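You operate a simulated robot arm through the tools that you are given. There is no shell and no other tool.

Carry out the task below with a simulated robot arm. There is one attempt and no reset: what you move stays moved.

## Task
Pack the yellow duster and the teal tin in the wicker basket.
Fine: the duster is in the side table drawer; shut the drawer again and leave the brown tin.

The check looks at the end state, three seconds after you hand in, the way a careful person would. Anything else that was tipped, shoved, dropped, spilled or broken makes it a failure.

## Robot
A 7-joint arm with a two-finger parallel gripper on a trunk, on a base that moves. Base frame: it is fixed to the floor where the robot stands at the start and does not move with it; the origin is under the middle of the robot, x ahead of it, y to its left, z up. Units: m, rad, N and s.
With the tool pointing down near the work surface it reaches from about 0.1 to 0.9 m from the robot's upright axis, wherever it stands. Its first joint turns from -2.897 to 2.897 rad. Places, roughly: inside of the wicker basket [1, -0.1, 0.6]; side table drawer [0.9, 0, 0.6]. Payload 3.91 kg.
Tool frame: the origin (TCP) lies between the finger pads and is the grasp point; the fingertips stand 0.03 m ahead of it; z points along the fingers, y is the line along which they close. Largest opening 0.11 m; finger width 0.02, thickness 0.01; the body of the gripper, 0.048 by 0.112 m, starts 0.055 m behind the TCP.
Orientation is that of the tool frame in the base frame, as a unit quaternion [x, y, z, w]. With the fingers straight down and closing along the base's y, the tool's x points along the base's -x, its y along +y and its z along -z.

## Interface
- The arm moves only by the tool servo_tool. Its argument "steps" is a list of rows, each a list of 7 numbers: the shift along the tool's x, y, z in units of 50 mm (1.0 is 50 mm), then the turn, a rotation vector about the tool's x, y, z in units of 5 degrees (1.0 is 5 degrees), then the finger opening in m, from 0 to 0.11. In form: [[dx, dy, dz, rx, ry, rz, claw], ...]. A call has 1 to 20 rows; each row shifts and turns the commanded pose from where the row before left it, along the tool's axes as they then stand. A call with a number of a shift or a turn outside -1 to 1 is refused whole. A row lasts 0.2 s, in which the tool goes at most 0.05 m and 0.15 rad; a call with a longer step from one row to the next is refused whole, and so is a gripper value outside its range. A pose out of reach is approached as far as the arm can. The call stops where the force on the tool passes 40 N (or 10 N more than at its start, if that is more) or the arm is blocked; 0.2 s more then pass. Each finger travels about 0.072 m/s and halts on what it meets, pressing with about 42 N; the grip force reading is that of the motor and also rises with nothing between the fingers. The clock runs only during rows and for 0.2 s after the last one: add rows that do not move to give the fingers time. The reply holds the time, the measured pose of the TCP, the force on the tool along the base axes, the opening and the grip force, in the units named above and with some noise, with the torque about the TCP (base axes, N m) and any sound that the robot's microphone picked up.
- Cameras (640 x 400 px; columns grow to the right, rows downward): "scene" is now at [0.2379, 0.0199, 1.3562]; the picture's right is [0.32, -0.95, 0.00], its down [-0.75, -0.25, -0.61] and it looks along [0.58, 0.19, -0.79] (base axes); focal length 258 px, centre (320, 200). "wrist" rides on the gripper at [0.072, 0.017, -0.103] in the tool frame; the picture's right is [-0.23, 0.97, 0.00], its down [-0.76, -0.18, -0.62] and it looks along [-0.61, -0.14, 0.78] (tool axes); focal length 222 px, centre (320, 200). There is no depth. A picture from a camera that has moved, and an enlarged one, comes with that camera's place and axes in the base frame and with its lens. The place of the scene camera against the robot may be out by one fixed shift of up to 0.012 m in any direction.
- grab_frame(camera): a new picture of that camera. No time passes.
- slide_trunk(by): slides the trunk up (or, below 0, down) by that many m; the arm and the scene camera ride with it, the base frame stays. It gives what a move gives, with no picture.
- steer(legs): drives the robot by 1 to 6 legs, each [ahead, left, turn to the left] in m, m and rad, along the robot's own axes; the way and the turn of a leg run together, so that a leg with both is an arc; at most 1.5 m and 3.142 rad a leg. The arm and the cameras ride along, it lands a little off, and it stops where it bumps. It gives what a move gives.
- turn_head(pan, tilt): turns the head with the scene camera to pan (to the left, within 1.501 rad either way) and tilt (down, from -0.506 to 1.204), counted from straight ahead of the robot. It gives what a move gives.
- close_up(camera, box): a new picture of the part [left, top, right, bottom] of that camera's present view, enlarged. No time passes.
- close_job(): hands the job in; it is judged then, once.

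Places have to be worked out from the pictures, the camera data and where the tool is seen. Open the gripper and draw the arm clear of the work before you hand the job in, unless the task says otherwise.

The tools are called after "Request:" by a JSON object that holds its "fn" and its "kwargs". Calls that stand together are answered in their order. servo_tool: Moves the arm, as the interface text tells. Its arguments: {"type":"object","properties":{"steps":{"type":"array"}},"required":["steps"]} The other tools are called the same way: slide_trunk (by) moves the trunk up or down; steer (legs) drives the base; turn_head (pan, tilt) turns the head that bears the scene camera; grab_frame (camera) takes a picture; close_up (camera, box) takes an enlarged picture of a part of a camera's view; close_job () hands the job in.

At the start:

```text
time: 0.0
eef_pos: [0.63, 0.2156, 0.9952]
tcp_rot: [0.0, 1.0, 0.0, 0.0]
wrist_force: [-0.4, -0.3, 0.3]
ft_torque: [0.03, 0.01, 0.02]
width: 0.1101
grip_force: 0.0
trunk travel left (down, up): [-0.575, 0.107]
robot x, y, heading: [-0.0008, 0.0046, 0.002]
head pan, tilt (commanded): [0.321, 0.918]
```

scene: 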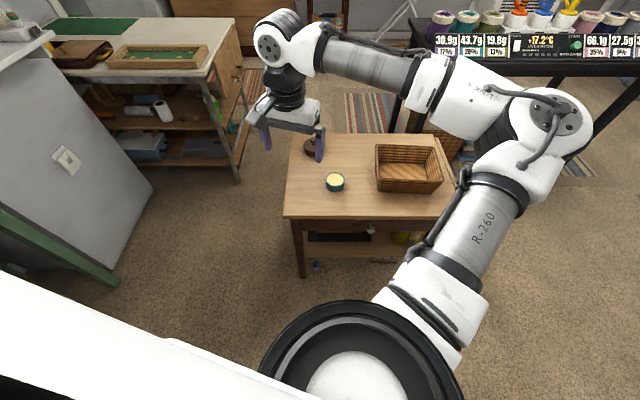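
wrist: 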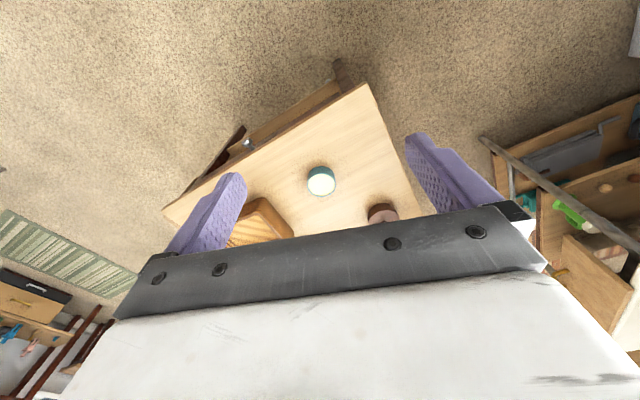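

I see the side table with the basket, a teal tin and a brown tin on it; the drawer is at the near side. I'll take enlarged views to judge the table, the drawer and its knob.

Request:
{"fn": "close_up", "kwargs": {"camera": "scene", "box": [260, 110, 480, 290]}}

Request:
{"fn": "close_up", "kwargs": {"camera": "wrist", "box": [150, 50, 450, 260]}}

```text
2.22 times, centred on (370, 200) of scene
camera zoom: at [0.2379, 0.0199, 1.3562], right [0.32, -0.95, 0.0], down [-0.75, -0.25, -0.61], along [0.58, 0.19, -0.79], focal length 574 px, centre (209, 200)
```

zoom: 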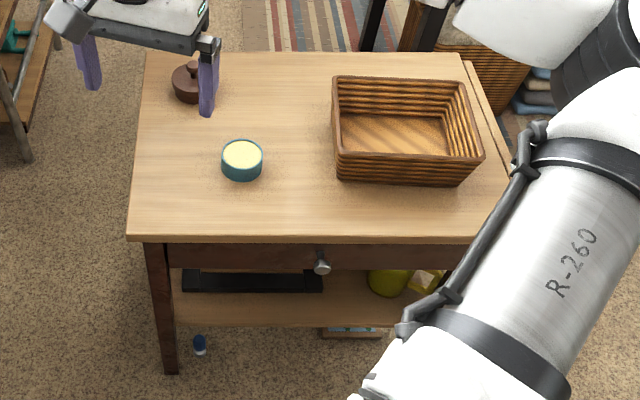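

```text
1.90 times, centred on (300, 155) of wrist
camera zoom: at [0.558, 0.2324, 1.0975], right [0.23, 0.97, 0.0], down [0.76, -0.18, 0.62], along [0.61, -0.14, -0.78], focal length 423 px, centre (358, 286)
```

zoom: 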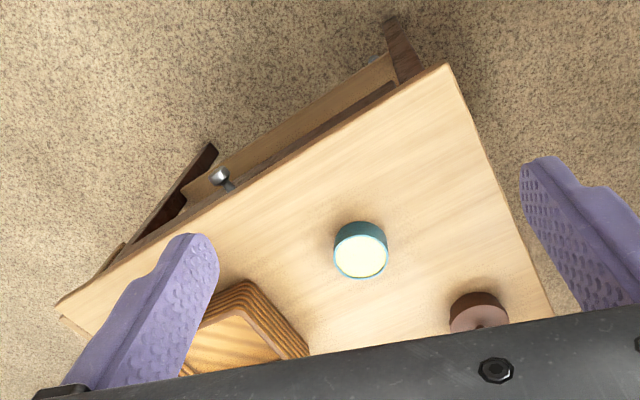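

The table's front face looks turned by about 0.31 rad, and the triangulated knob is near (0.75, 0.00, 0.556). I'll turn the tool high up (yaw about 18°, pitch 45° forward) before I approach, keeping it clear of everything.

Request:
{"fn": "servo_tool", "kwargs": {"steps": [[0, 0, 0, 0, 0, -0.89, 0.11], [0, 0, 0, 0, 0, -0.89, 0.11], [0, 0, 0, 0, 0, -0.89, 0.11], [0, 0, 0, 0, 0, -0.89, 0.11], [0, 0, 0, 0, -1, 0, 0.11], [0, 0, 0, 0, -1, 0, 0.11], [0, 0, 0, 0, -1, 0, 0.11], [0, 0, 0, 0, -1, 0, 0.11], [0, 0, 0, 0, -1, 0, 0.11], [0, 0, 0, 0, -1, 0, 0.11], [0, 0, 0, 0, -1, 0, 0.11], [0, 0, 0, 0, -1, 0, 0.11], [0, 0, 0, 0, -1, 0, 0.11]]}}

```text
time: 2.8
eef_pos: [0.6316, 0.2154, 0.9947]
tcp_rot: [-0.142, 0.912, 0.059, 0.379]
wrist_force: [-0.5, -0.5, -0.3]
ft_torque: [0.0, 0.01, 0.0]
width: 0.11
grip_force: 0.0
trunk travel left (down, up): [-0.575, 0.107]
robot x, y, heading: [0.0009, -0.0001, -0.003]
head pan, tilt (commanded): [0.321, 0.918]
```

The tool is turned as planned. Now I'll move it to a look-out place in front of and above the knob, about (0.66, -0.03, 0.80).

Request:
{"fn": "servo_tool", "kwargs": {"steps": [[0.491, -0.691, 0.297, 0, 0, 0, 0.11], [0.491, -0.691, 0.297, 0, 0, 0, 0.11], [0.491, -0.691, 0.297, 0, 0, 0, 0.11], [0.491, -0.691, 0.297, 0, 0, 0, 0.11], [0.491, -0.691, 0.297, 0, 0, 0, 0.11], [0.491, -0.691, 0.297, 0, 0, 0, 0.11], [0.491, -0.691, 0.297, 0, 0, 0, 0.11]]}}

Request:
{"fn": "grab_frame", "kwargs": {"camera": "wrist"}}

Request:
{"fn": "grab_frame", "kwargs": {"camera": "scene"}}

```text
time: 4.4
eef_pos: [0.6567, -0.0285, 0.798]
tcp_rot: [-0.142, 0.913, 0.06, 0.378]
wrist_force: [-0.1, 0.5, 1.1]
ft_torque: [-0.02, -0.03, 0.0]
width: 0.1099
grip_force: 0.1
trunk travel left (down, up): [-0.575, 0.107]
robot x, y, heading: [0.0014, 0.0019, 0.004]
head pan, tilt (commanded): [0.321, 0.918]
```

```text
taken
camera wrist: at [0.5335, -0.0523, 0.8194], right [-0.14, 0.98, 0.16], down [0.15, -0.14, 0.98], along [0.98, 0.16, -0.12], focal length 222 px, centre (320, 200)
```

wrist: 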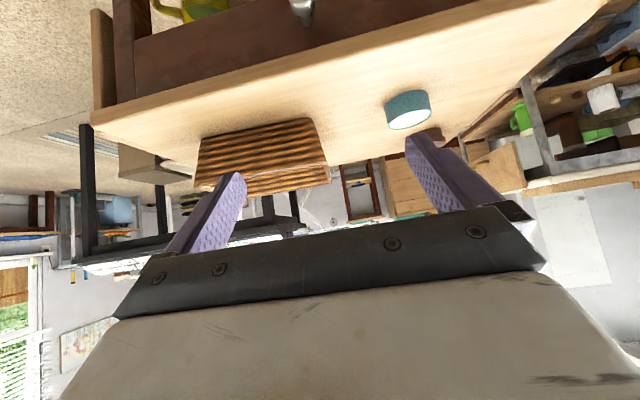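

```text
taken
camera scene: at [0.238, 0.0198, 1.3562], right [0.32, -0.95, 0.0], down [-0.75, -0.25, -0.61], along [0.58, 0.19, -0.79], focal length 258 px, centre (320, 200)
```

scene: 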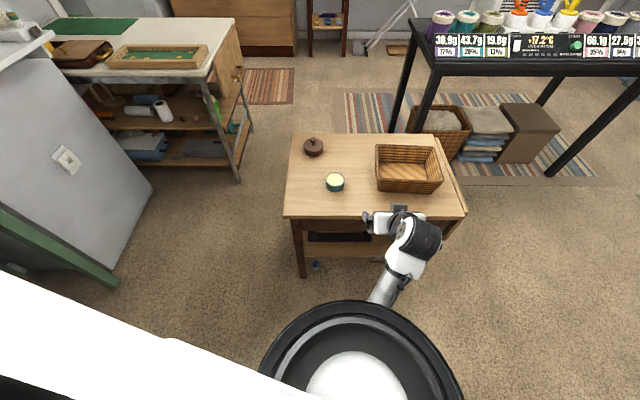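

The whole table is now visible to the scene camera. I'll zoom on it to refine the corner, knob and drawer face positions.

Request:
{"fn": "close_up", "kwargs": {"camera": "scene", "box": [275, 125, 475, 250]}}

Request:
{"fn": "close_up", "kwargs": {"camera": "wrist", "box": [200, 0, 440, 150]}}

```text
3.20 times, centred on (375, 188) of scene
camera zoom: at [0.238, 0.0198, 1.3562], right [0.32, -0.95, 0.0], down [-0.75, -0.25, -0.61], along [0.58, 0.19, -0.79], focal length 826 px, centre (144, 240)
```

zoom: 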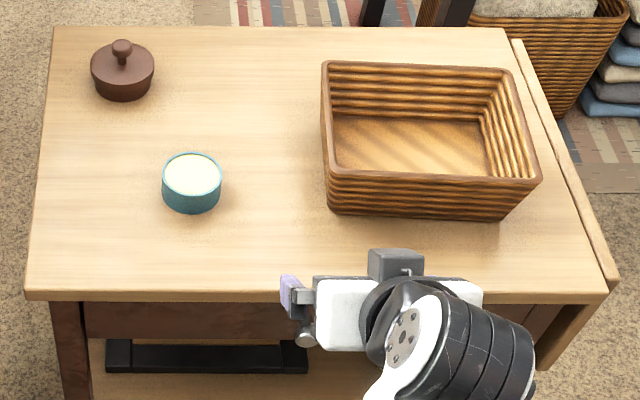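

```text
2.67 times, centred on (320, 75) of wrist
camera zoom: at [0.5335, -0.0523, 0.8194], right [-0.14, 0.98, 0.16], down [0.15, -0.14, 0.98], along [0.98, 0.16, -0.12], focal length 592 px, centre (320, 533)
```

zoom: 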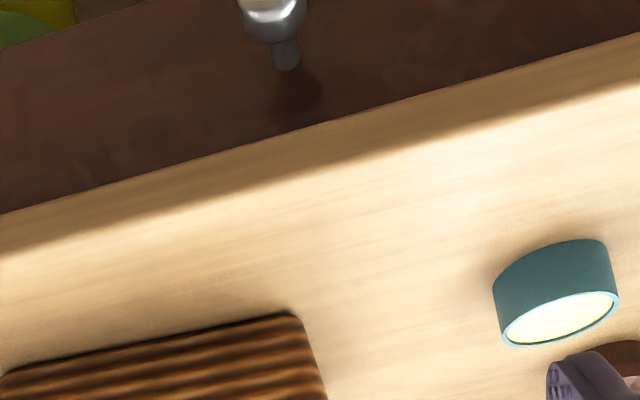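

The table yaw comes out at 0.314 rad. The knob head is about 28 mm wide near (0.752, -0.003, 0.556), and the drawer face is about 39 mm behind it. I'll descend to a pre-grasp 10 cm back along the tool axis and look again.

Request:
{"fn": "servo_tool", "kwargs": {"steps": [[0.507, -0.022, 0.702, 0, 0, 0, 0.11], [0.507, -0.022, 0.702, 0, 0, 0, 0.11], [0.507, -0.022, 0.702, 0, 0, 0, 0.11], [0.507, -0.022, 0.702, 0, 0, 0, 0.11]]}}

Request:
{"fn": "grab_frame", "kwargs": {"camera": "wrist"}}

```text
time: 5.4
eef_pos: [0.6835, -0.0258, 0.6305]
tcp_rot: [-0.142, 0.913, 0.059, 0.378]
wrist_force: [1.1, -0.2, -0.7]
ft_torque: [-0.03, 0.01, -0.03]
width: 0.11
grip_force: 0.1
trunk travel left (down, up): [-0.575, 0.107]
robot x, y, heading: [-0.0042, -0.0021, 0.003]
head pan, tilt (commanded): [0.321, 0.918]
```

```text
taken
camera wrist: at [0.5603, -0.0484, 0.6507], right [-0.14, 0.98, 0.16], down [0.15, -0.14, 0.98], along [0.98, 0.17, -0.12], focal length 222 px, centre (320, 200)
```

wrist: 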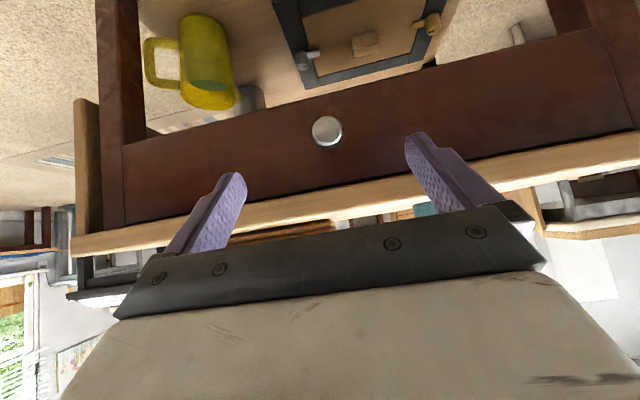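

The knob now shows at (327,131); triangulated with the earlier wrist view it is at about (0.749, 0.001, 0.565). I'll move ahead along the tool axis so the pads straddle it, still open.

Request:
{"fn": "servo_tool", "kwargs": {"steps": [[-0.02, 0.037, 0.647, 0, 0, 0, 0.11], [-0.02, 0.037, 0.647, 0, 0, 0, 0.11], [-0.02, 0.037, 0.647, 0, 0, 0, 0.11], [0, 0, 0, 0, 0, 0, 0.11]]}}

Request:
{"fn": "grab_frame", "kwargs": {"camera": "wrist"}}

Request:
{"fn": "close_up", "kwargs": {"camera": "scene", "box": [300, 180, 460, 280]}}

```text
time: 6.2
eef_pos: [0.7434, -0.0018, 0.5668]
tcp_rot: [-0.143, 0.915, 0.06, 0.373]
wrist_force: [-10.3, -2.6, 6.2]
ft_torque: [0.29, 0.2, 0.71]
width: 0.11
grip_force: 0.0
trunk travel left (down, up): [-0.575, 0.107]
robot x, y, heading: [0.0001, -0.0022, -0.001]
head pan, tilt (commanded): [0.321, 0.918]
stopped in row 4: the force on the tool passed its limit at 153 N (the readings are from after the stop); the commanded pose is now the measured one
```

```text
taken
camera wrist: at [0.6205, -0.0234, 0.5886], right [-0.14, 0.98, 0.16], down [0.16, -0.14, 0.98], along [0.98, 0.17, -0.13], focal length 222 px, centre (320, 200)
```

wrist: 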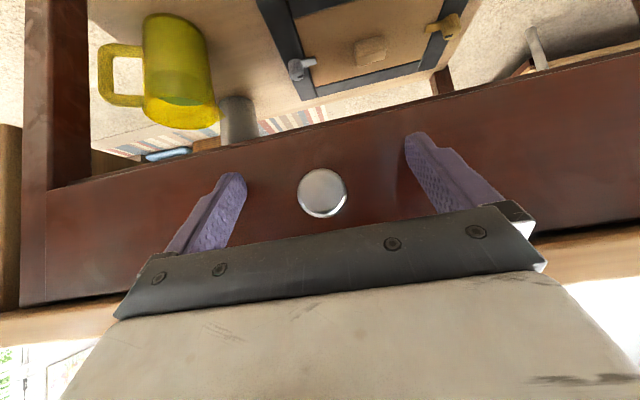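

```text
4.00 times, centred on (380, 230) of scene
camera zoom: at [0.2378, 0.0198, 1.3562], right [0.32, -0.95, 0.0], down [-0.75, -0.25, -0.61], along [0.58, 0.19, -0.79], focal length 1033 px, centre (80, 80)
```

zoom: 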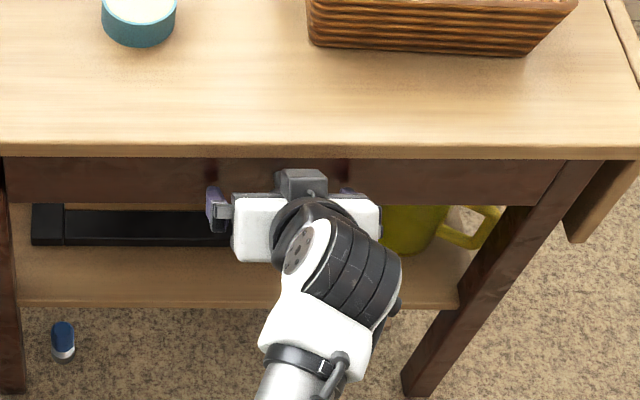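

The fingertips touched the drawer face (knob stem is shorter than I guessed), but the knob is centred between the pads. I'll ease back 5 mm, then close on the knob.

Request:
{"fn": "servo_tool", "kwargs": {"steps": [[0.07, 0, -0.07, 0, 0, 0, 0.11], [0, 0, 0, 0, 0, 0, 0.11]]}}

Request:
{"fn": "grab_frame", "kwargs": {"camera": "scene"}}

Request:
{"fn": "close_up", "kwargs": {"camera": "scene", "box": [275, 125, 475, 250]}}

```text
time: 6.8
eef_pos: [0.7408, -0.0017, 0.5659]
tcp_rot: [-0.144, 0.914, 0.06, 0.374]
wrist_force: [0.4, -0.1, 0.9]
ft_torque: [-0.01, 0.02, 0.0]
width: 0.1099
grip_force: 0.0
trunk travel left (down, up): [-0.575, 0.107]
robot x, y, heading: [-0.0011, 0.0007, 0.001]
head pan, tilt (commanded): [0.321, 0.918]
```

```text
taken
camera scene: at [0.2379, 0.0198, 1.3561], right [0.32, -0.95, 0.0], down [-0.75, -0.25, -0.61], along [0.58, 0.19, -0.79], focal length 258 px, centre (320, 200)
```

scene: 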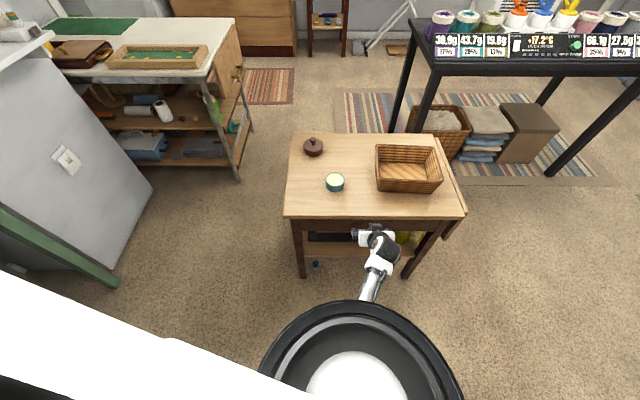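

```text
3.20 times, centred on (375, 188) of scene
camera zoom: at [0.2379, 0.0198, 1.3561], right [0.32, -0.95, 0.0], down [-0.75, -0.25, -0.61], along [0.58, 0.19, -0.79], focal length 826 px, centre (144, 240)
```

zoom: 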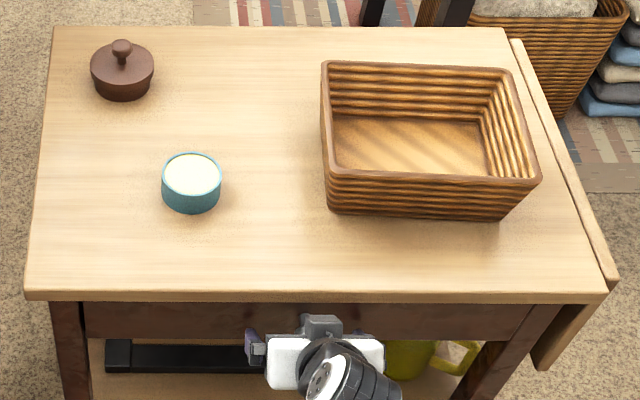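

The table and things on it look unmoved and the contact force is gone. Now I close the fingers on the knob.

Request:
{"fn": "servo_tool", "kwargs": {"steps": [[0, 0, 0, 0, 0, 0, 0.07], [0, 0, 0, 0, 0, 0, 0.04], [0, 0, 0, 0, 0, 0, 0.02], [0, 0, 0, 0, 0, 0, 0.02], [0, 0, 0, 0, 0, 0, 0.015], [0, 0, 0, 0, 0, 0, 0.015]]}}

Request:
{"fn": "grab_frame", "kwargs": {"camera": "wrist"}}

```text
time: 8.2
eef_pos: [0.7392, -0.0012, 0.5655]
tcp_rot: [-0.144, 0.914, 0.06, 0.373]
wrist_force: [-1.2, 2.2, 0.5]
ft_torque: [0.0, -0.03, 0.16]
width: 0.0278
grip_force: 41.8
trunk travel left (down, up): [-0.575, 0.107]
robot x, y, heading: [0.0023, 0.0016, -0.004]
head pan, tilt (commanded): [0.321, 0.918]
```

```text
taken
camera wrist: at [0.6163, -0.0241, 0.5885], right [-0.14, 0.98, 0.16], down [0.16, -0.14, 0.98], along [0.98, 0.17, -0.13], focal length 222 px, centre (320, 200)
```

wrist: 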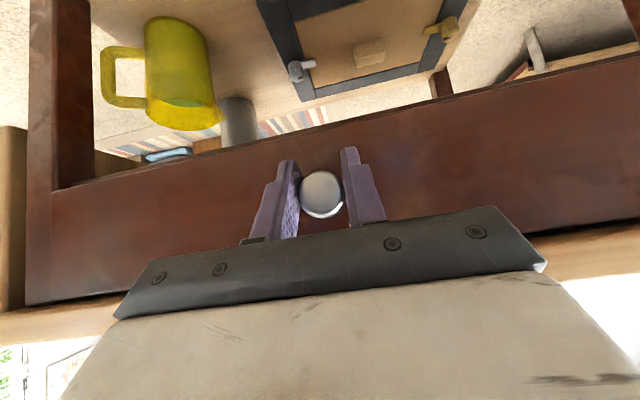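

The knob is held (opening 27.8 mm, 42 N). I'll pull gently along the drawer's axis, 3 cm first, watching the force.

Request:
{"fn": "servo_tool", "kwargs": {"steps": [[0.1, 0, -0.098, 0, 0, 0, 0.015], [0.14, 0, -0.14, 0, 0, 0, 0.015], [0.14, 0, -0.14, 0, 0, 0, 0.015], [0.14, 0, -0.14, 0, 0, 0, 0.015]]}}

Request:
{"fn": "grab_frame", "kwargs": {"camera": "wrist"}}

```text
time: 9.2
eef_pos: [0.7046, -0.0129, 0.5654]
tcp_rot: [-0.143, 0.915, 0.06, 0.374]
wrist_force: [-2.9, 4.6, 0.1]
ft_torque: [0.01, -1.16, 0.07]
width: 0.0277
grip_force: 41.9
trunk travel left (down, up): [-0.575, 0.107]
robot x, y, heading: [-0.0007, -0.0013, -0.002]
head pan, tilt (commanded): [0.321, 0.918]
```

```text
taken
camera wrist: at [0.5812, -0.0354, 0.5885], right [-0.14, 0.98, 0.16], down [0.16, -0.14, 0.98], along [0.98, 0.17, -0.13], focal length 222 px, centre (320, 200)
```

wrist: 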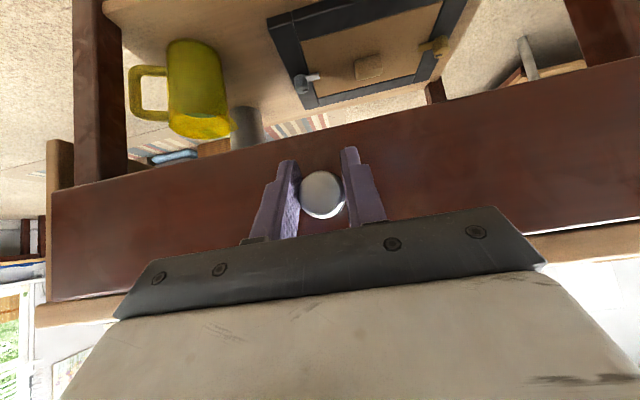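

The drawer slides with small forces. I continue pulling another 15 cm.

Request:
{"fn": "servo_tool", "kwargs": {"steps": [[0.28, 0, -0.28, 0, 0, 0, 0.015], [0.28, 0, -0.28, 0, 0, 0, 0.015], [0.28, 0, -0.28, 0, 0, 0, 0.015], [0.28, 0, -0.28, 0, 0, 0, 0.015], [0.28, 0, -0.28, 0, 0, 0, 0.015], [0.28, 0, -0.28, 0, 0, 0, 0.015], [0.28, 0, -0.28, 0, 0, 0, 0.015], [0.1, 0, -0.1, 0, 0, 0, 0.015]]}}

Request:
{"fn": "grab_frame", "kwargs": {"camera": "scene"}}

Request:
{"fn": "grab_frame", "kwargs": {"camera": "wrist"}}

```text
time: 10.3
eef_pos: [0.657, -0.0298, 0.5884]
tcp_rot: [-0.157, 0.903, 0.061, 0.396]
wrist_force: [-8.4, 20.1, -4.6]
ft_torque: [0.11, 0.43, -0.01]
width: 0.0281
grip_force: 13.2
trunk travel left (down, up): [-0.575, 0.107]
robot x, y, heading: [-0.0007, -0.0005, 0.005]
head pan, tilt (commanded): [0.321, 0.918]
stopped in row 5: the force on the tool passed its limit at 79 N (the readings are from after the stop); the commanded pose is now the measured one
```

```text
taken
camera scene: at [0.2424, 0.0245, 1.3555], right [0.32, -0.95, 0.0], down [-0.76, -0.26, -0.6], along [0.57, 0.19, -0.8], focal length 258 px, centre (320, 200)
```

scene: 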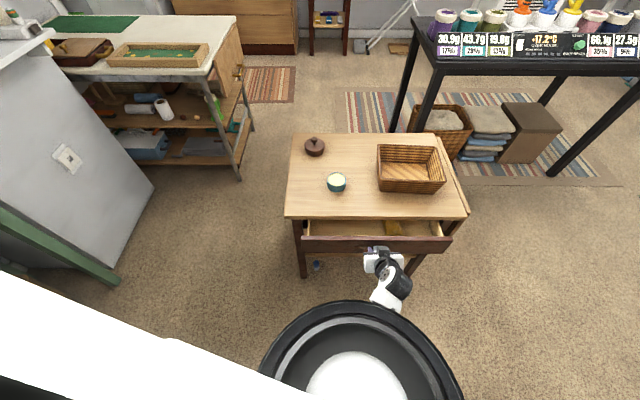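

```text
taken
camera wrist: at [0.5329, -0.0565, 0.6045], right [-0.18, 0.97, 0.15], down [0.11, -0.14, 0.98], along [0.98, 0.19, -0.08], focal length 222 px, centre (320, 200)
```

wrist: 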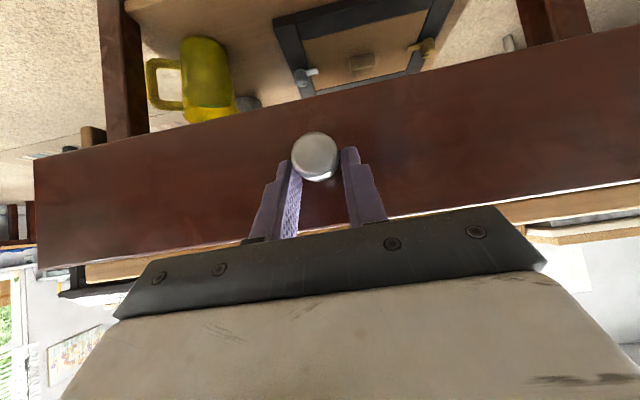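

The pull stopped with a high force; the drawer is open some 9–10 cm and the pads slid up on the knob. I'll look closely at the opening before going on.

Request:
{"fn": "close_up", "kwargs": {"camera": "scene", "box": [280, 190, 480, 315]}}

Request:
{"fn": "close_up", "kwargs": {"camera": "scene", "box": [340, 200, 470, 281]}}

```text
3.20 times, centred on (380, 252) of scene
camera zoom: at [0.2424, 0.0245, 1.3555], right [0.32, -0.95, 0.0], down [-0.76, -0.26, -0.6], along [0.57, 0.19, -0.8], focal length 826 px, centre (128, 32)
```

zoom: 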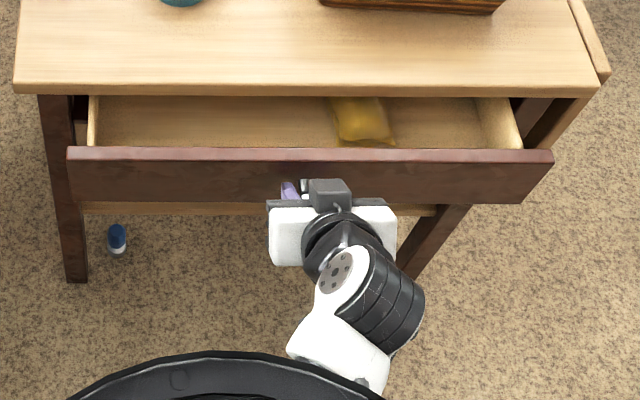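

```text
4.92 times, centred on (405, 240) of scene
camera zoom: at [0.2424, 0.0245, 1.3555], right [0.32, -0.95, 0.0], down [-0.76, -0.26, -0.6], along [0.57, 0.19, -0.8], focal length 1271 px, centre (-98, 1)
```

zoom: 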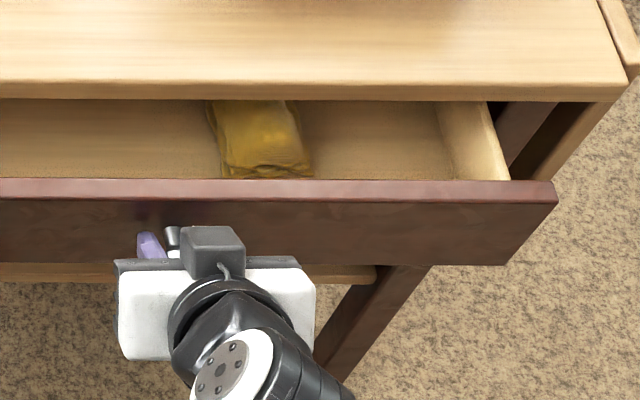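

The duster is a folded yellow cloth lying right of centre in the drawer, partly under the table top. I'll release the knob, re-centre on it, and then try the pull again more gently to see whether this is the drawer's stop.

Request:
{"fn": "servo_tool", "kwargs": {"steps": [[0, 0, 0, 0, 0, 0, 0.05], [0, 0, 0, 0, 0, 0, 0.06], [0, 0, 0, 0, 0, 0, 0.06]]}}

Request:
{"fn": "grab_frame", "kwargs": {"camera": "wrist"}}

Request:
{"fn": "grab_frame", "kwargs": {"camera": "scene"}}

```text
time: 11.2
eef_pos: [0.6578, -0.0368, 0.5901]
tcp_rot: [-0.154, 0.902, 0.057, 0.399]
wrist_force: [-0.5, 0.3, 0.4]
ft_torque: [-0.02, -0.01, -0.03]
width: 0.0601
grip_force: 0.0
trunk travel left (down, up): [-0.575, 0.107]
robot x, y, heading: [0.0032, 0.001, 0.003]
head pan, tilt (commanded): [0.321, 0.918]
```

```text
taken
camera wrist: at [0.5335, -0.0614, 0.6053], right [-0.17, 0.97, 0.15], down [0.1, -0.13, 0.99], along [0.98, 0.18, -0.08], focal length 222 px, centre (320, 200)
```

wrist: 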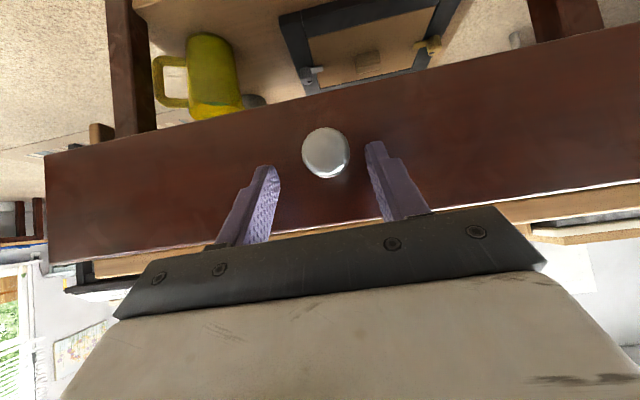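

```text
taken
camera scene: at [0.2429, 0.0226, 1.3553], right [0.32, -0.95, 0.0], down [-0.76, -0.25, -0.6], along [0.57, 0.19, -0.8], focal length 258 px, centre (320, 200)
```

scene: 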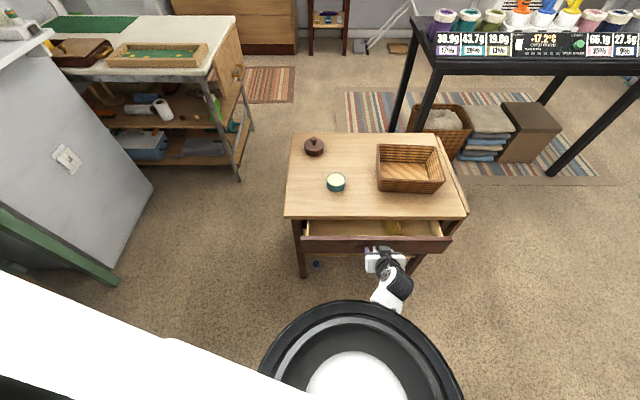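

The fingers are open and the drawer stayed out about 9 cm. To tell an arm limit from the drawer's stop, I'll back off 10 cm in free space with the fingers open and see whether the arm tracks.

Request:
{"fn": "servo_tool", "kwargs": {"steps": [[0, 0, 0, 0, 0, 0, 0.09], [0.337, 0.008, -0.369, 0, 0, 0, 0.11], [0.337, 0.008, -0.369, 0, 0, 0, 0.11], [0.337, 0.008, -0.369, 0, 0, 0, 0.11], [0.337, 0.008, -0.369, 0, 0, 0, 0.11], [0, 0, 0, 0, 0, 0, 0.11]]}}

Request:
{"fn": "grab_frame", "kwargs": {"camera": "wrist"}}

Request:
{"fn": "grab_frame", "kwargs": {"camera": "scene"}}

```text
time: 12.1
eef_pos: [0.6684, -0.0707, 0.6586]
tcp_rot: [-0.164, 0.865, 0.031, 0.473]
wrist_force: [0.9, 0.4, 0.3]
ft_torque: [-0.02, 0.01, -0.01]
width: 0.1096
grip_force: 0.0
trunk travel left (down, up): [-0.575, 0.107]
robot x, y, heading: [0.0023, 0.0034, 0.004]
head pan, tilt (commanded): [0.321, 0.918]
stopped in row 4: the arm was blocked; the commanded pose is now the measured one
```

```text
taken
camera wrist: at [0.5434, -0.0951, 0.6531], right [-0.19, 0.98, 0.09], down [-0.07, -0.1, 0.99], along [0.98, 0.18, 0.09], focal length 222 px, centre (320, 200)
```

wrist: 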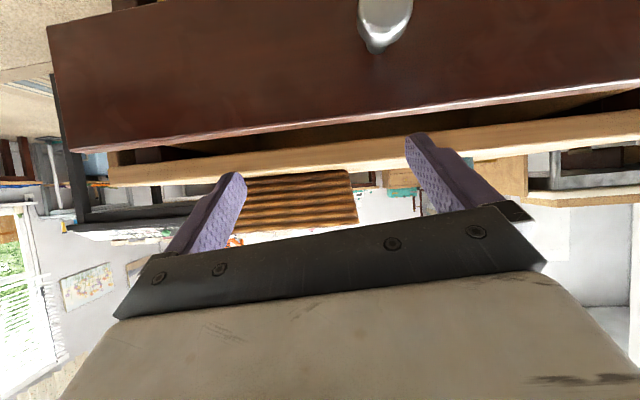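

```text
taken
camera scene: at [0.2401, 0.0212, 1.3533], right [0.32, -0.95, 0.0], down [-0.75, -0.25, -0.61], along [0.57, 0.19, -0.8], focal length 258 px, centre (320, 200)
```

scene: 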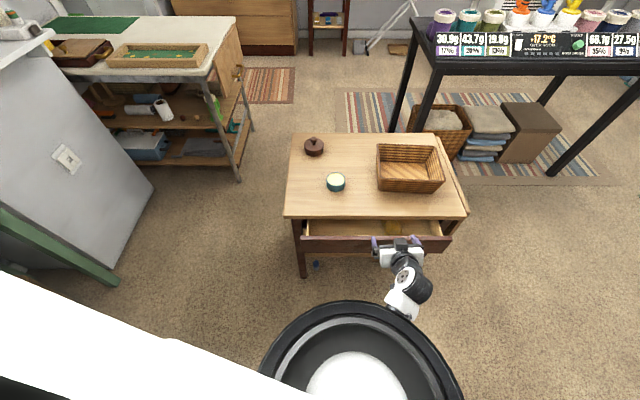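

The arm was blocked even in free space, so the limit is the arm at this pitch, not the drawer. With the drawer out 9 cm there is now room for a straight-down grasp of the knob, so I'll lift and turn the tool to point straight down.

Request:
{"fn": "servo_tool", "kwargs": {"steps": [[-0.621, -0.076, -0.413, 0, 0, 0, 0.11], [-0.621, -0.076, -0.413, 0, 0, 0, 0.11], [-0.621, -0.076, -0.413, 0, 0, 0, 0.11], [-0.621, -0.076, -0.413, 0, 0, 0, 0.11], [0, 0, 0, -0.0863, 0.939, 0.053, 0.11], [0, 0, 0, -0.0863, 0.939, 0.053, 0.11], [0, 0, 0, -0.0863, 0.939, 0.053, 0.11], [0, 0, 0, -0.0863, 0.939, 0.053, 0.11], [0, 0, 0, -0.0863, 0.939, 0.053, 0.11], [0, 0, 0, -0.0863, 0.939, 0.053, 0.11], [0, 0, 0, -0.0863, 0.939, 0.053, 0.11], [0, 0, 0, -0.0863, 0.939, 0.053, 0.11], [0, 0, 0, -0.0863, 0.939, 0.053, 0.11], [0, 0, 0, -0.0863, 0.939, 0.053, 0.11], [0, 0, 0, -0.0863, 0.939, 0.053, 0.11], [0, 0, 0, -0.0863, 0.939, 0.053, 0.11]]}}

Request:
{"fn": "grab_frame", "kwargs": {"camera": "wrist"}}

Request:
{"fn": "grab_frame", "kwargs": {"camera": "scene"}}

```text
time: 15.5
eef_pos: [0.6641, -0.0709, 0.8081]
tcp_rot: [-0.155, 0.988, 0.002, -0.001]
wrist_force: [-0.4, -0.6, 0.1]
ft_torque: [-0.02, 0.0, 0.0]
width: 0.1101
grip_force: 0.1
out of reach, approached as far as the arm can: row 10, 11
trunk travel left (down, up): [-0.575, 0.107]
robot x, y, heading: [0.0018, -0.0016, 0.003]
head pan, tilt (commanded): [0.321, 0.918]
```

```text
taken
camera wrist: at [0.591, -0.0777, 0.9119], right [-0.08, 1.0, 0.0], down [0.78, 0.06, 0.62], along [0.62, 0.05, -0.78], focal length 222 px, centre (320, 200)
```

wrist: 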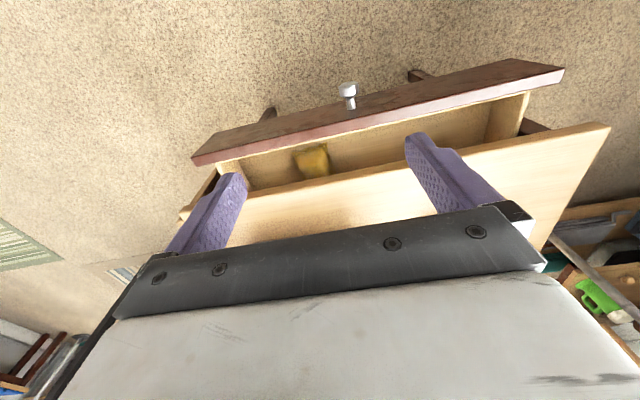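

```text
taken
camera scene: at [0.2377, 0.0209, 1.3561], right [0.32, -0.95, 0.0], down [-0.75, -0.25, -0.61], along [0.58, 0.19, -0.79], focal length 258 px, centre (320, 200)
```

scene: 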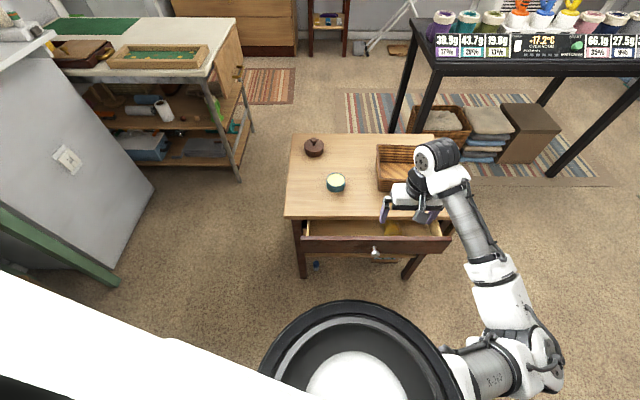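

Now the tool points straight down and the arm is in a normal posture. The knob is at about (0.661, -0.031, 0.567); I'll move above it and look again.

Request:
{"fn": "servo_tool", "kwargs": {"steps": [[-0.063, 0.26, 0.72, 0, 0, 0, 0.11], [-0.063, 0.26, 0.72, 0, 0, 0, 0.11], [-0.063, 0.26, 0.72, 0, 0, 0, 0.11]]}}

Request:
{"fn": "grab_frame", "kwargs": {"camera": "wrist"}}

```text
time: 16.3
eef_pos: [0.661, -0.0319, 0.6998]
tcp_rot: [-0.155, 0.988, 0.002, -0.001]
wrist_force: [-0.1, -0.3, -0.5]
ft_torque: [-0.06, 0.0, -0.02]
width: 0.11
grip_force: 0.0
trunk travel left (down, up): [-0.575, 0.107]
robot x, y, heading: [0.0011, 0.0021, 0.005]
head pan, tilt (commanded): [0.321, 0.918]
```

```text
taken
camera wrist: at [0.5869, -0.0385, 0.8027], right [-0.08, 1.0, 0.0], down [0.78, 0.06, 0.62], along [0.62, 0.05, -0.78], focal length 222 px, centre (320, 200)
```

wrist: 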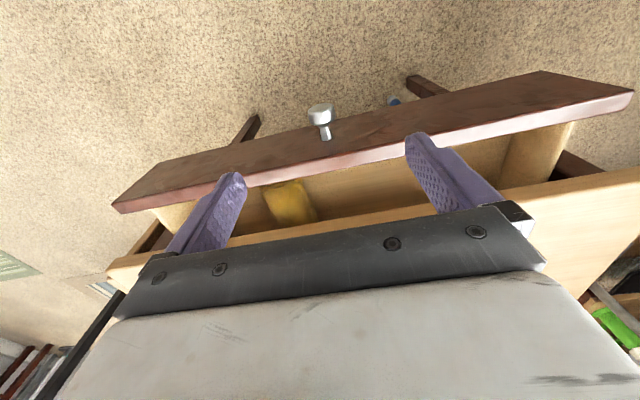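

The knob sits directly below the TCP. I'll descend to z about 0.567 with the fingers on either side of it.

Request:
{"fn": "servo_tool", "kwargs": {"steps": [[0, 0.01, 0.665, 0, 0, 0, 0.09], [0, 0, 0.665, 0, 0, 0, 0.08], [0, 0, 0.665, 0, 0, 0, 0.08], [0, 0, 0.665, 0, 0, 0, 0.08], [0, 0, 0, 0, 0, 0, 0.08]]}}

Request:
{"fn": "grab_frame", "kwargs": {"camera": "wrist"}}

```text
time: 17.5
eef_pos: [0.6594, -0.0311, 0.5665]
tcp_rot: [-0.155, 0.988, 0.001, -0.001]
wrist_force: [-1.0, 0.1, 0.9]
ft_torque: [-0.01, -0.01, -0.02]
width: 0.0798
grip_force: 0.1
trunk travel left (down, up): [-0.575, 0.107]
robot x, y, heading: [0.0021, 0.0017, -0.0]
head pan, tilt (commanded): [0.321, 0.918]
```

```text
taken
camera wrist: at [0.5863, -0.0375, 0.6693], right [-0.08, 1.0, 0.0], down [0.78, 0.06, 0.62], along [0.62, 0.05, -0.78], focal length 222 px, centre (320, 200)
```

wrist: 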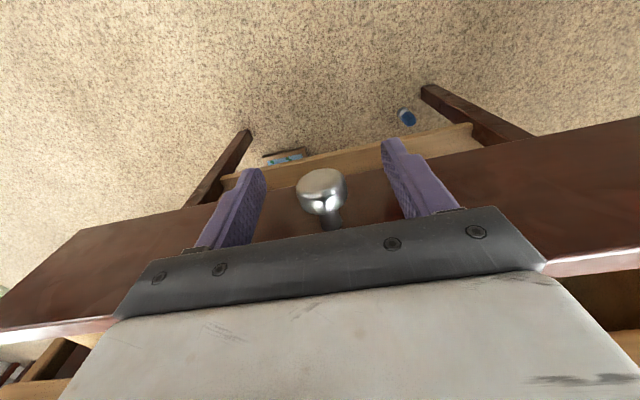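

The knob is centred between the pads. I'll close on it and pull about 5 cm along the drawer axis, gently.

Request:
{"fn": "servo_tool", "kwargs": {"steps": [[0, 0, 0, 0, 0, 0, 0.05], [0, 0, 0, 0, 0, 0, 0.02], [0, 0, 0, 0, 0, 0, 0.015], [0, 0, 0, 0, 0, 0, 0.015], [0.15, 0.0, 0, 0, 0, 0, 0.015], [0.2, 0, 0, 0, 0, 0, 0.015], [0.2, 0, 0, 0, 0, 0, 0.015], [0.2, 0, 0, 0, 0, 0, 0.015], [0.2, 0, 0, 0, 0, 0, 0.015]]}}

Request:
{"fn": "grab_frame", "kwargs": {"camera": "wrist"}}

```text
time: 19.5
eef_pos: [0.6156, -0.0435, 0.5671]
tcp_rot: [-0.156, 0.988, 0.002, -0.003]
wrist_force: [-4.7, 11.8, 0.2]
ft_torque: [0.07, -0.9, 0.3]
width: 0.0279
grip_force: 41.2
trunk travel left (down, up): [-0.575, 0.107]
robot x, y, heading: [-0.0004, 0.0019, -0.003]
head pan, tilt (commanded): [0.321, 0.918]
```

```text
taken
camera wrist: at [0.5422, -0.0511, 0.6699], right [-0.08, 1.0, 0.0], down [0.78, 0.06, 0.62], along [0.62, 0.06, -0.79], focal length 222 px, centre (320, 200)
```

wrist: 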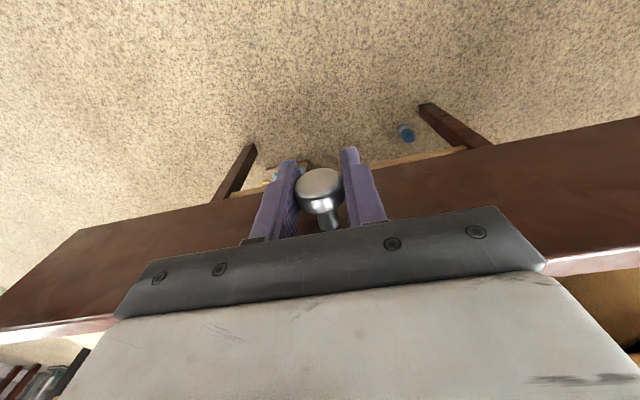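

The drawer keeps sliding well; there's about 12 N sideways, so I add a small leftward correction while pulling another 8 cm.

Request:
{"fn": "servo_tool", "kwargs": {"steps": [[0.1, 0.03, 0, 0, 0, 0, 0.015], [0.2, 0.01, 0, 0, 0, 0, 0.015], [0.2, 0.01, 0, 0, 0, 0, 0.015], [0.2, 0.01, 0, 0, 0, 0, 0.015], [0.2, 0.01, 0, 0, 0, 0, 0.015], [0.2, 0.01, 0, 0, 0, 0, 0.015], [0.2, 0.01, 0, 0, 0, 0, 0.015], [0.2, 0.01, 0, 0, 0, 0, 0.015]]}}

Request:
{"fn": "grab_frame", "kwargs": {"camera": "scene"}}

```text
time: 21.3
eef_pos: [0.545, -0.0674, 0.5674]
tcp_rot: [-0.153, 0.988, -0.002, -0.004]
wrist_force: [10.5, -34.9, -0.9]
ft_torque: [0.66, -0.51, 0.6]
width: 0.0279
grip_force: 42.0
trunk travel left (down, up): [-0.575, 0.107]
robot x, y, heading: [0.002, 0.0007, -0.004]
head pan, tilt (commanded): [0.321, 0.918]
```

```text
taken
camera scene: at [0.2397, 0.019, 1.3557], right [0.32, -0.95, 0.0], down [-0.75, -0.25, -0.61], along [0.57, 0.19, -0.8], focal length 258 px, centre (320, 200)
```

scene: 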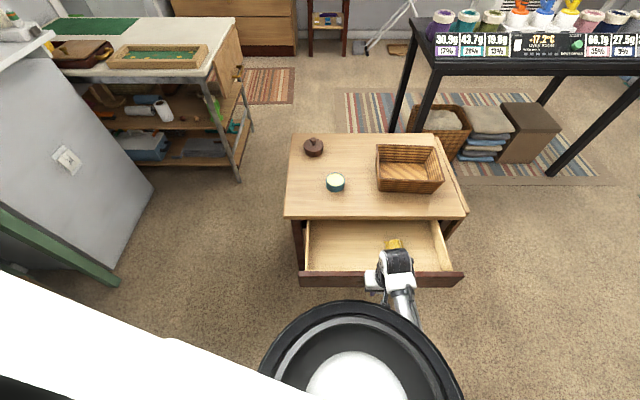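

The drawer is now open about 20 cm. I'll relax the sideways strain and release the knob, then rise straight up to look into the drawer.

Request:
{"fn": "servo_tool", "kwargs": {"steps": [[0, -0.06, 0, 0, 0, 0, 0.015], [0, 0, 0, 0, 0, 0, 0.05], [0, 0, 0, 0, 0, 0, 0.08], [0, 0, 0, 0, 0, 0, 0.09], [0, 0, -0.6, 0, 0, 0, 0.09], [0, 0, -0.8, 0, 0, 0, 0.09], [0, 0, -0.8, 0, 0, 0, 0.09], [0, 0, -0.8, 0, 0, 0, 0.09], [0, 0, -0.8, 0, 0, 0, 0.09]]}}

Request:
{"fn": "grab_frame", "kwargs": {"camera": "wrist"}}

Request:
{"fn": "close_up", "kwargs": {"camera": "scene", "box": [280, 190, 480, 315]}}

```text
time: 23.3
eef_pos: [0.5441, -0.0674, 0.7573]
tcp_rot: [-0.156, 0.988, 0.001, -0.002]
wrist_force: [0.7, -0.6, -0.6]
ft_torque: [0.02, 0.02, 0.03]
width: 0.0901
grip_force: 0.0
trunk travel left (down, up): [-0.575, 0.107]
robot x, y, heading: [0.0001, 0.0031, -0.004]
head pan, tilt (commanded): [0.321, 0.918]
```

```text
taken
camera wrist: at [0.4706, -0.0735, 0.8615], right [-0.08, 1.0, 0.0], down [0.78, 0.06, 0.62], along [0.62, 0.05, -0.78], focal length 222 px, centre (320, 200)
```

wrist: 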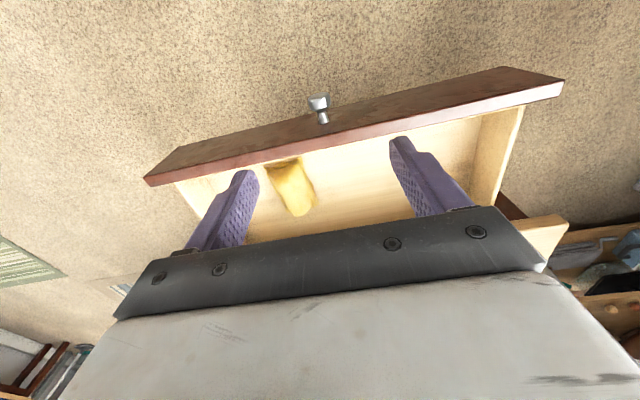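

```text
3.20 times, centred on (380, 252) of scene
camera zoom: at [0.2375, 0.0208, 1.3561], right [0.32, -0.95, 0.0], down [-0.75, -0.25, -0.61], along [0.58, 0.19, -0.79], focal length 826 px, centre (128, 32)
```

zoom: 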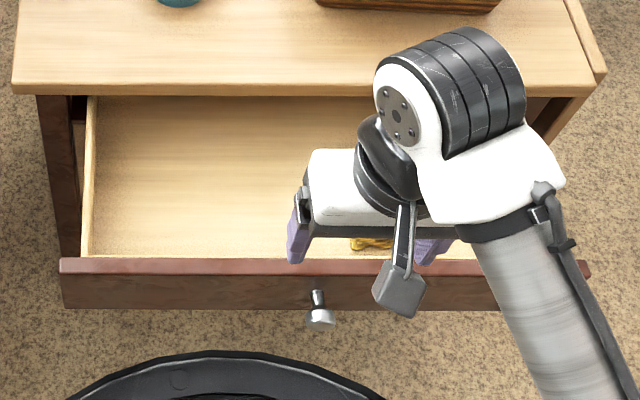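

The drawer is well open. I'll enlarge the wrist view of the cloth.

Request:
{"fn": "close_up", "kwargs": {"camera": "wrist", "box": [220, 120, 380, 220]}}

```text
4.00 times, centred on (300, 170) of wrist
camera zoom: at [0.4706, -0.0735, 0.8615], right [-0.08, 1.0, 0.0], down [0.78, 0.06, 0.62], along [0.62, 0.05, -0.78], focal length 888 px, centre (400, 320)
```

zoom: 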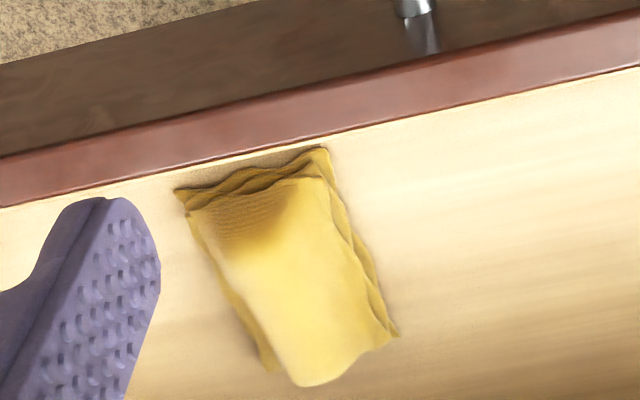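

The cloth measures about 0.066 by 0.10 m, centred near (0.70, -0.10), its long side along the drawer's axis, so closing along the table's front direction suits it. I'll move above it to z 0.70 and look again.

Request:
{"fn": "servo_tool", "kwargs": {"steps": [[-0.701, -0.399, 0.286, 0, 0, 0, 0.1], [-0.701, -0.399, 0.286, 0, 0, 0, 0.11], [-0.701, -0.399, 0.286, 0, 0, 0, 0.11], [-0.701, -0.399, 0.286, 0, 0, 0, 0.11]]}}

Request:
{"fn": "grab_frame", "kwargs": {"camera": "wrist"}}

Request:
{"fn": "close_up", "kwargs": {"camera": "scene", "box": [280, 190, 480, 315]}}

```text
time: 24.3
eef_pos: [0.7039, -0.0996, 0.7]
tcp_rot: [-0.156, 0.988, 0.001, -0.001]
wrist_force: [0.6, 0.7, 0.4]
ft_torque: [-0.02, 0.02, 0.01]
width: 0.11
grip_force: 0.0
trunk travel left (down, up): [-0.575, 0.107]
robot x, y, heading: [-0.0022, -0.0004, 0.001]
head pan, tilt (commanded): [0.321, 0.918]
```

```text
taken
camera wrist: at [0.6288, -0.1058, 0.8028], right [-0.08, 1.0, 0.0], down [0.78, 0.06, 0.62], along [0.62, 0.05, -0.78], focal length 222 px, centre (320, 200)
```

wrist: 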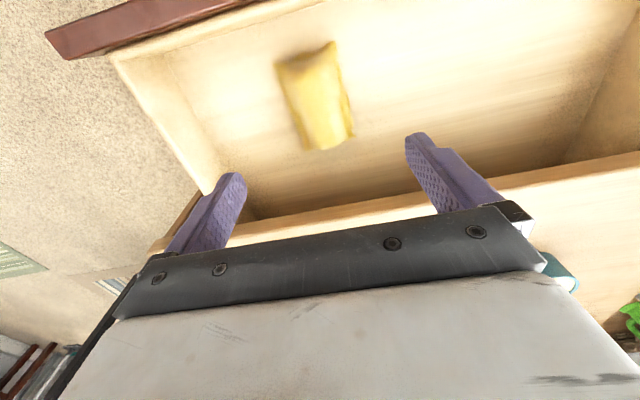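

```text
3.20 times, centred on (380, 252) of scene
camera zoom: at [0.238, 0.0209, 1.3561], right [0.32, -0.95, 0.0], down [-0.75, -0.25, -0.61], along [0.58, 0.19, -0.79], focal length 826 px, centre (128, 32)
```

zoom: 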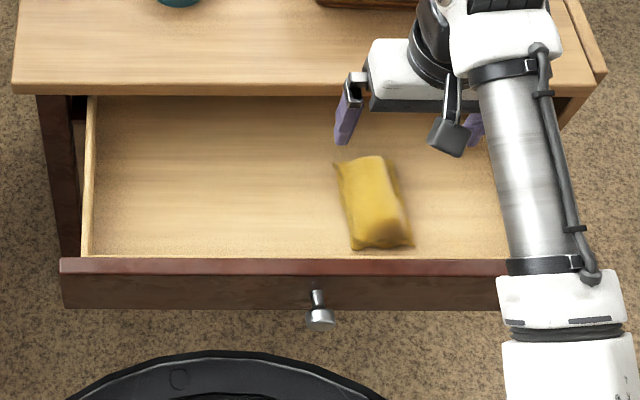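

The cloth lies a bit nearer to the drawer front than the TCP. I'll enlarge the wrist view to triangulate its centre and the drawer floor.

Request:
{"fn": "close_up", "kwargs": {"camera": "wrist", "box": [220, 20, 420, 145]}}

```text
3.20 times, centred on (320, 82) of wrist
camera zoom: at [0.6288, -0.1058, 0.8028], right [-0.08, 1.0, 0.0], down [0.78, 0.06, 0.62], along [0.62, 0.05, -0.78], focal length 711 px, centre (320, 576)
```

zoom: 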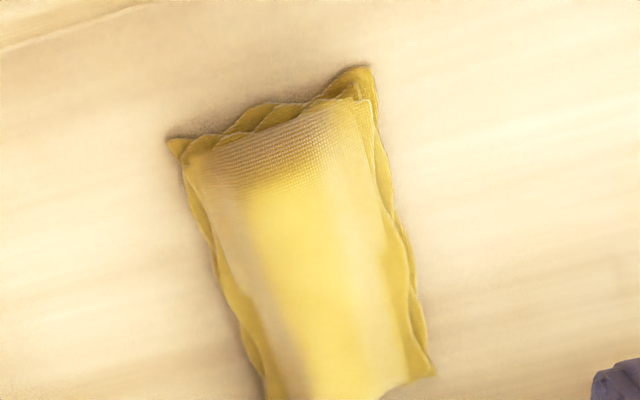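

Triangulation gives the cloth base at z ≈ 0.54 with its centre at (0.701, -0.100), right below the TCP. I'll descend to z ≈ 0.585 first.

Request:
{"fn": "servo_tool", "kwargs": {"steps": [[0.03, 0, 0.6, 0, 0, 0, 0.11], [0, 0, 0.6, 0, 0, 0, 0.11], [0, 0, 0.6, 0, 0, 0, 0.11], [0, 0, 0.5, 0, 0, 0, 0.11], [0, 0, 0, 0, 0, 0, 0.11]]}}

Request:
{"fn": "grab_frame", "kwargs": {"camera": "wrist"}}

```text
time: 25.5
eef_pos: [0.6994, -0.1012, 0.5856]
tcp_rot: [-0.156, 0.988, 0.002, 0.0]
wrist_force: [0.1, -0.8, -0.1]
ft_torque: [-0.03, -0.02, 0.01]
width: 0.1099
grip_force: 0.0
trunk travel left (down, up): [-0.575, 0.107]
robot x, y, heading: [0.0031, 0.0008, 0.003]
head pan, tilt (commanded): [0.321, 0.918]
```

```text
taken
camera wrist: at [0.626, -0.1083, 0.6885], right [-0.08, 1.0, 0.0], down [0.78, 0.06, 0.62], along [0.62, 0.05, -0.78], focal length 222 px, centre (320, 200)
```

wrist: 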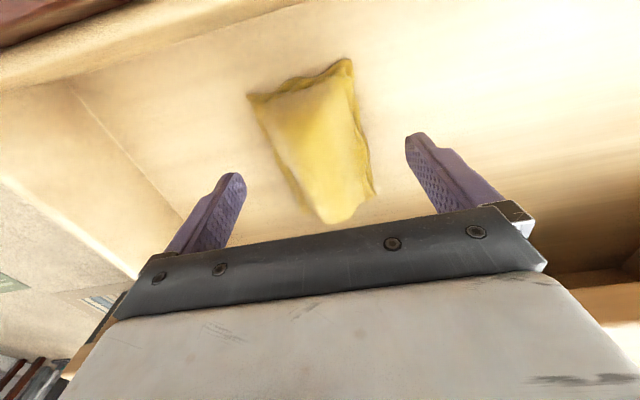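

The cloth lies between the open fingers. The floor looks to be at z ≈ 0.535–0.54, so I'll creep down to 0.571 and close.

Request:
{"fn": "servo_tool", "kwargs": {"steps": [[0, 0, 0.08, 0, 0, 0, 0.11], [0, 0, 0.08, 0, 0, 0, 0.11], [0, 0, 0.08, 0, 0, 0, 0.11], [0, 0, 0.06, 0, 0, 0, 0.11], [0, 0, 0, 0, 0, 0, 0.08], [0, 0, 0, 0, 0, 0, 0.05], [0, 0, 0, 0, 0, 0, 0.02], [0, 0, 0, 0, 0, 0, 0.0], [0, 0, 0, 0, 0, 0, 0.0], [0, 0, 0, 0, 0, 0, 0.0]]}}

Request:
{"fn": "grab_frame", "kwargs": {"camera": "wrist"}}

```text
time: 27.7
eef_pos: [0.7007, -0.0984, 0.5709]
tcp_rot: [-0.156, 0.988, 0.001, -0.002]
wrist_force: [0.0, -0.5, -0.6]
ft_torque: [-0.01, 0.02, -0.02]
width: 0.0648
grip_force: 42.1
trunk travel left (down, up): [-0.575, 0.107]
robot x, y, heading: [-0.0034, 0.0033, -0.002]
head pan, tilt (commanded): [0.321, 0.918]
```

```text
taken
camera wrist: at [0.6257, -0.1062, 0.6738], right [-0.08, 1.0, 0.0], down [0.78, 0.06, 0.62], along [0.62, 0.05, -0.78], focal length 222 px, centre (320, 200)
```

wrist: 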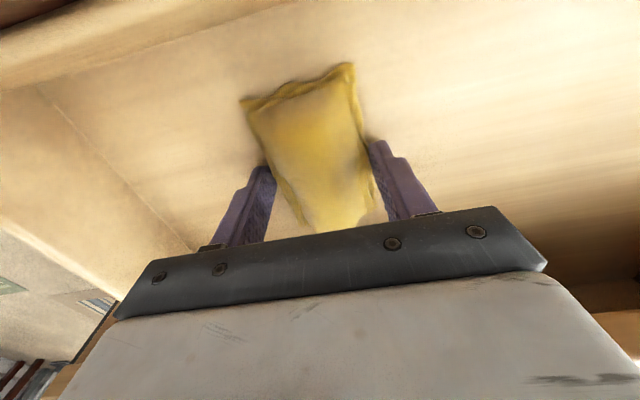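

The fingers stopped at 64.8 mm with 42 N – they hold the cloth across its width. I'll lift slowly and check.

Request:
{"fn": "servo_tool", "kwargs": {"steps": [[0, 0, -0.2, 0, 0, 0, 0.0], [0, 0, -0.4, 0, 0, 0, 0.0], [0, 0, -0.6, 0, 0, 0, 0.0], [0, 0, -0.8, 0, 0, 0, 0.0], [0, 0, -0.8, 0, 0, 0, 0.0]]}}

Request:
{"fn": "grab_frame", "kwargs": {"camera": "wrist"}}

Request:
{"fn": "close_up", "kwargs": {"camera": "scene", "box": [280, 130, 480, 300]}}

```text
time: 28.9
eef_pos: [0.7017, -0.1004, 0.7129]
tcp_rot: [-0.154, 0.988, 0.002, -0.002]
wrist_force: [0.5, 0.0, -0.1]
ft_torque: [-0.02, -0.01, 0.02]
width: 0.0648
grip_force: 42.3
trunk travel left (down, up): [-0.575, 0.107]
robot x, y, heading: [0.0004, 0.0015, 0.002]
head pan, tilt (commanded): [0.321, 0.918]
```

```text
taken
camera wrist: at [0.6265, -0.107, 0.8156], right [-0.08, 1.0, 0.0], down [0.78, 0.06, 0.62], along [0.62, 0.05, -0.78], focal length 222 px, centre (320, 200)
```

wrist: 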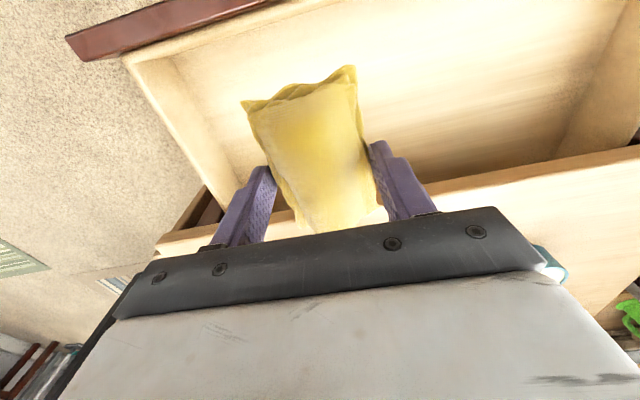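

```text
2.35 times, centred on (380, 215) of scene
camera zoom: at [0.2376, 0.0211, 1.3561], right [0.32, -0.95, 0.0], down [-0.75, -0.25, -0.61], along [0.58, 0.19, -0.79], focal length 607 px, centre (179, 165)
```

zoom: 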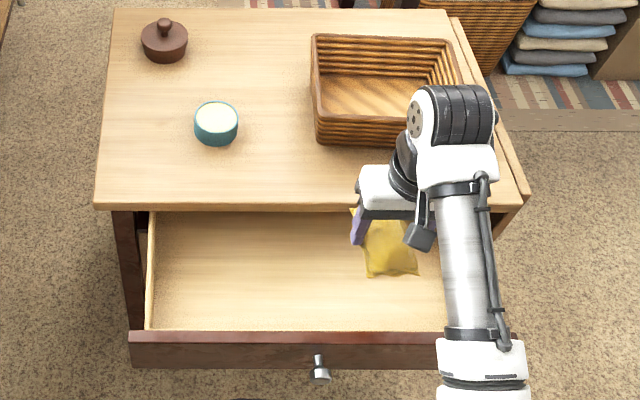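

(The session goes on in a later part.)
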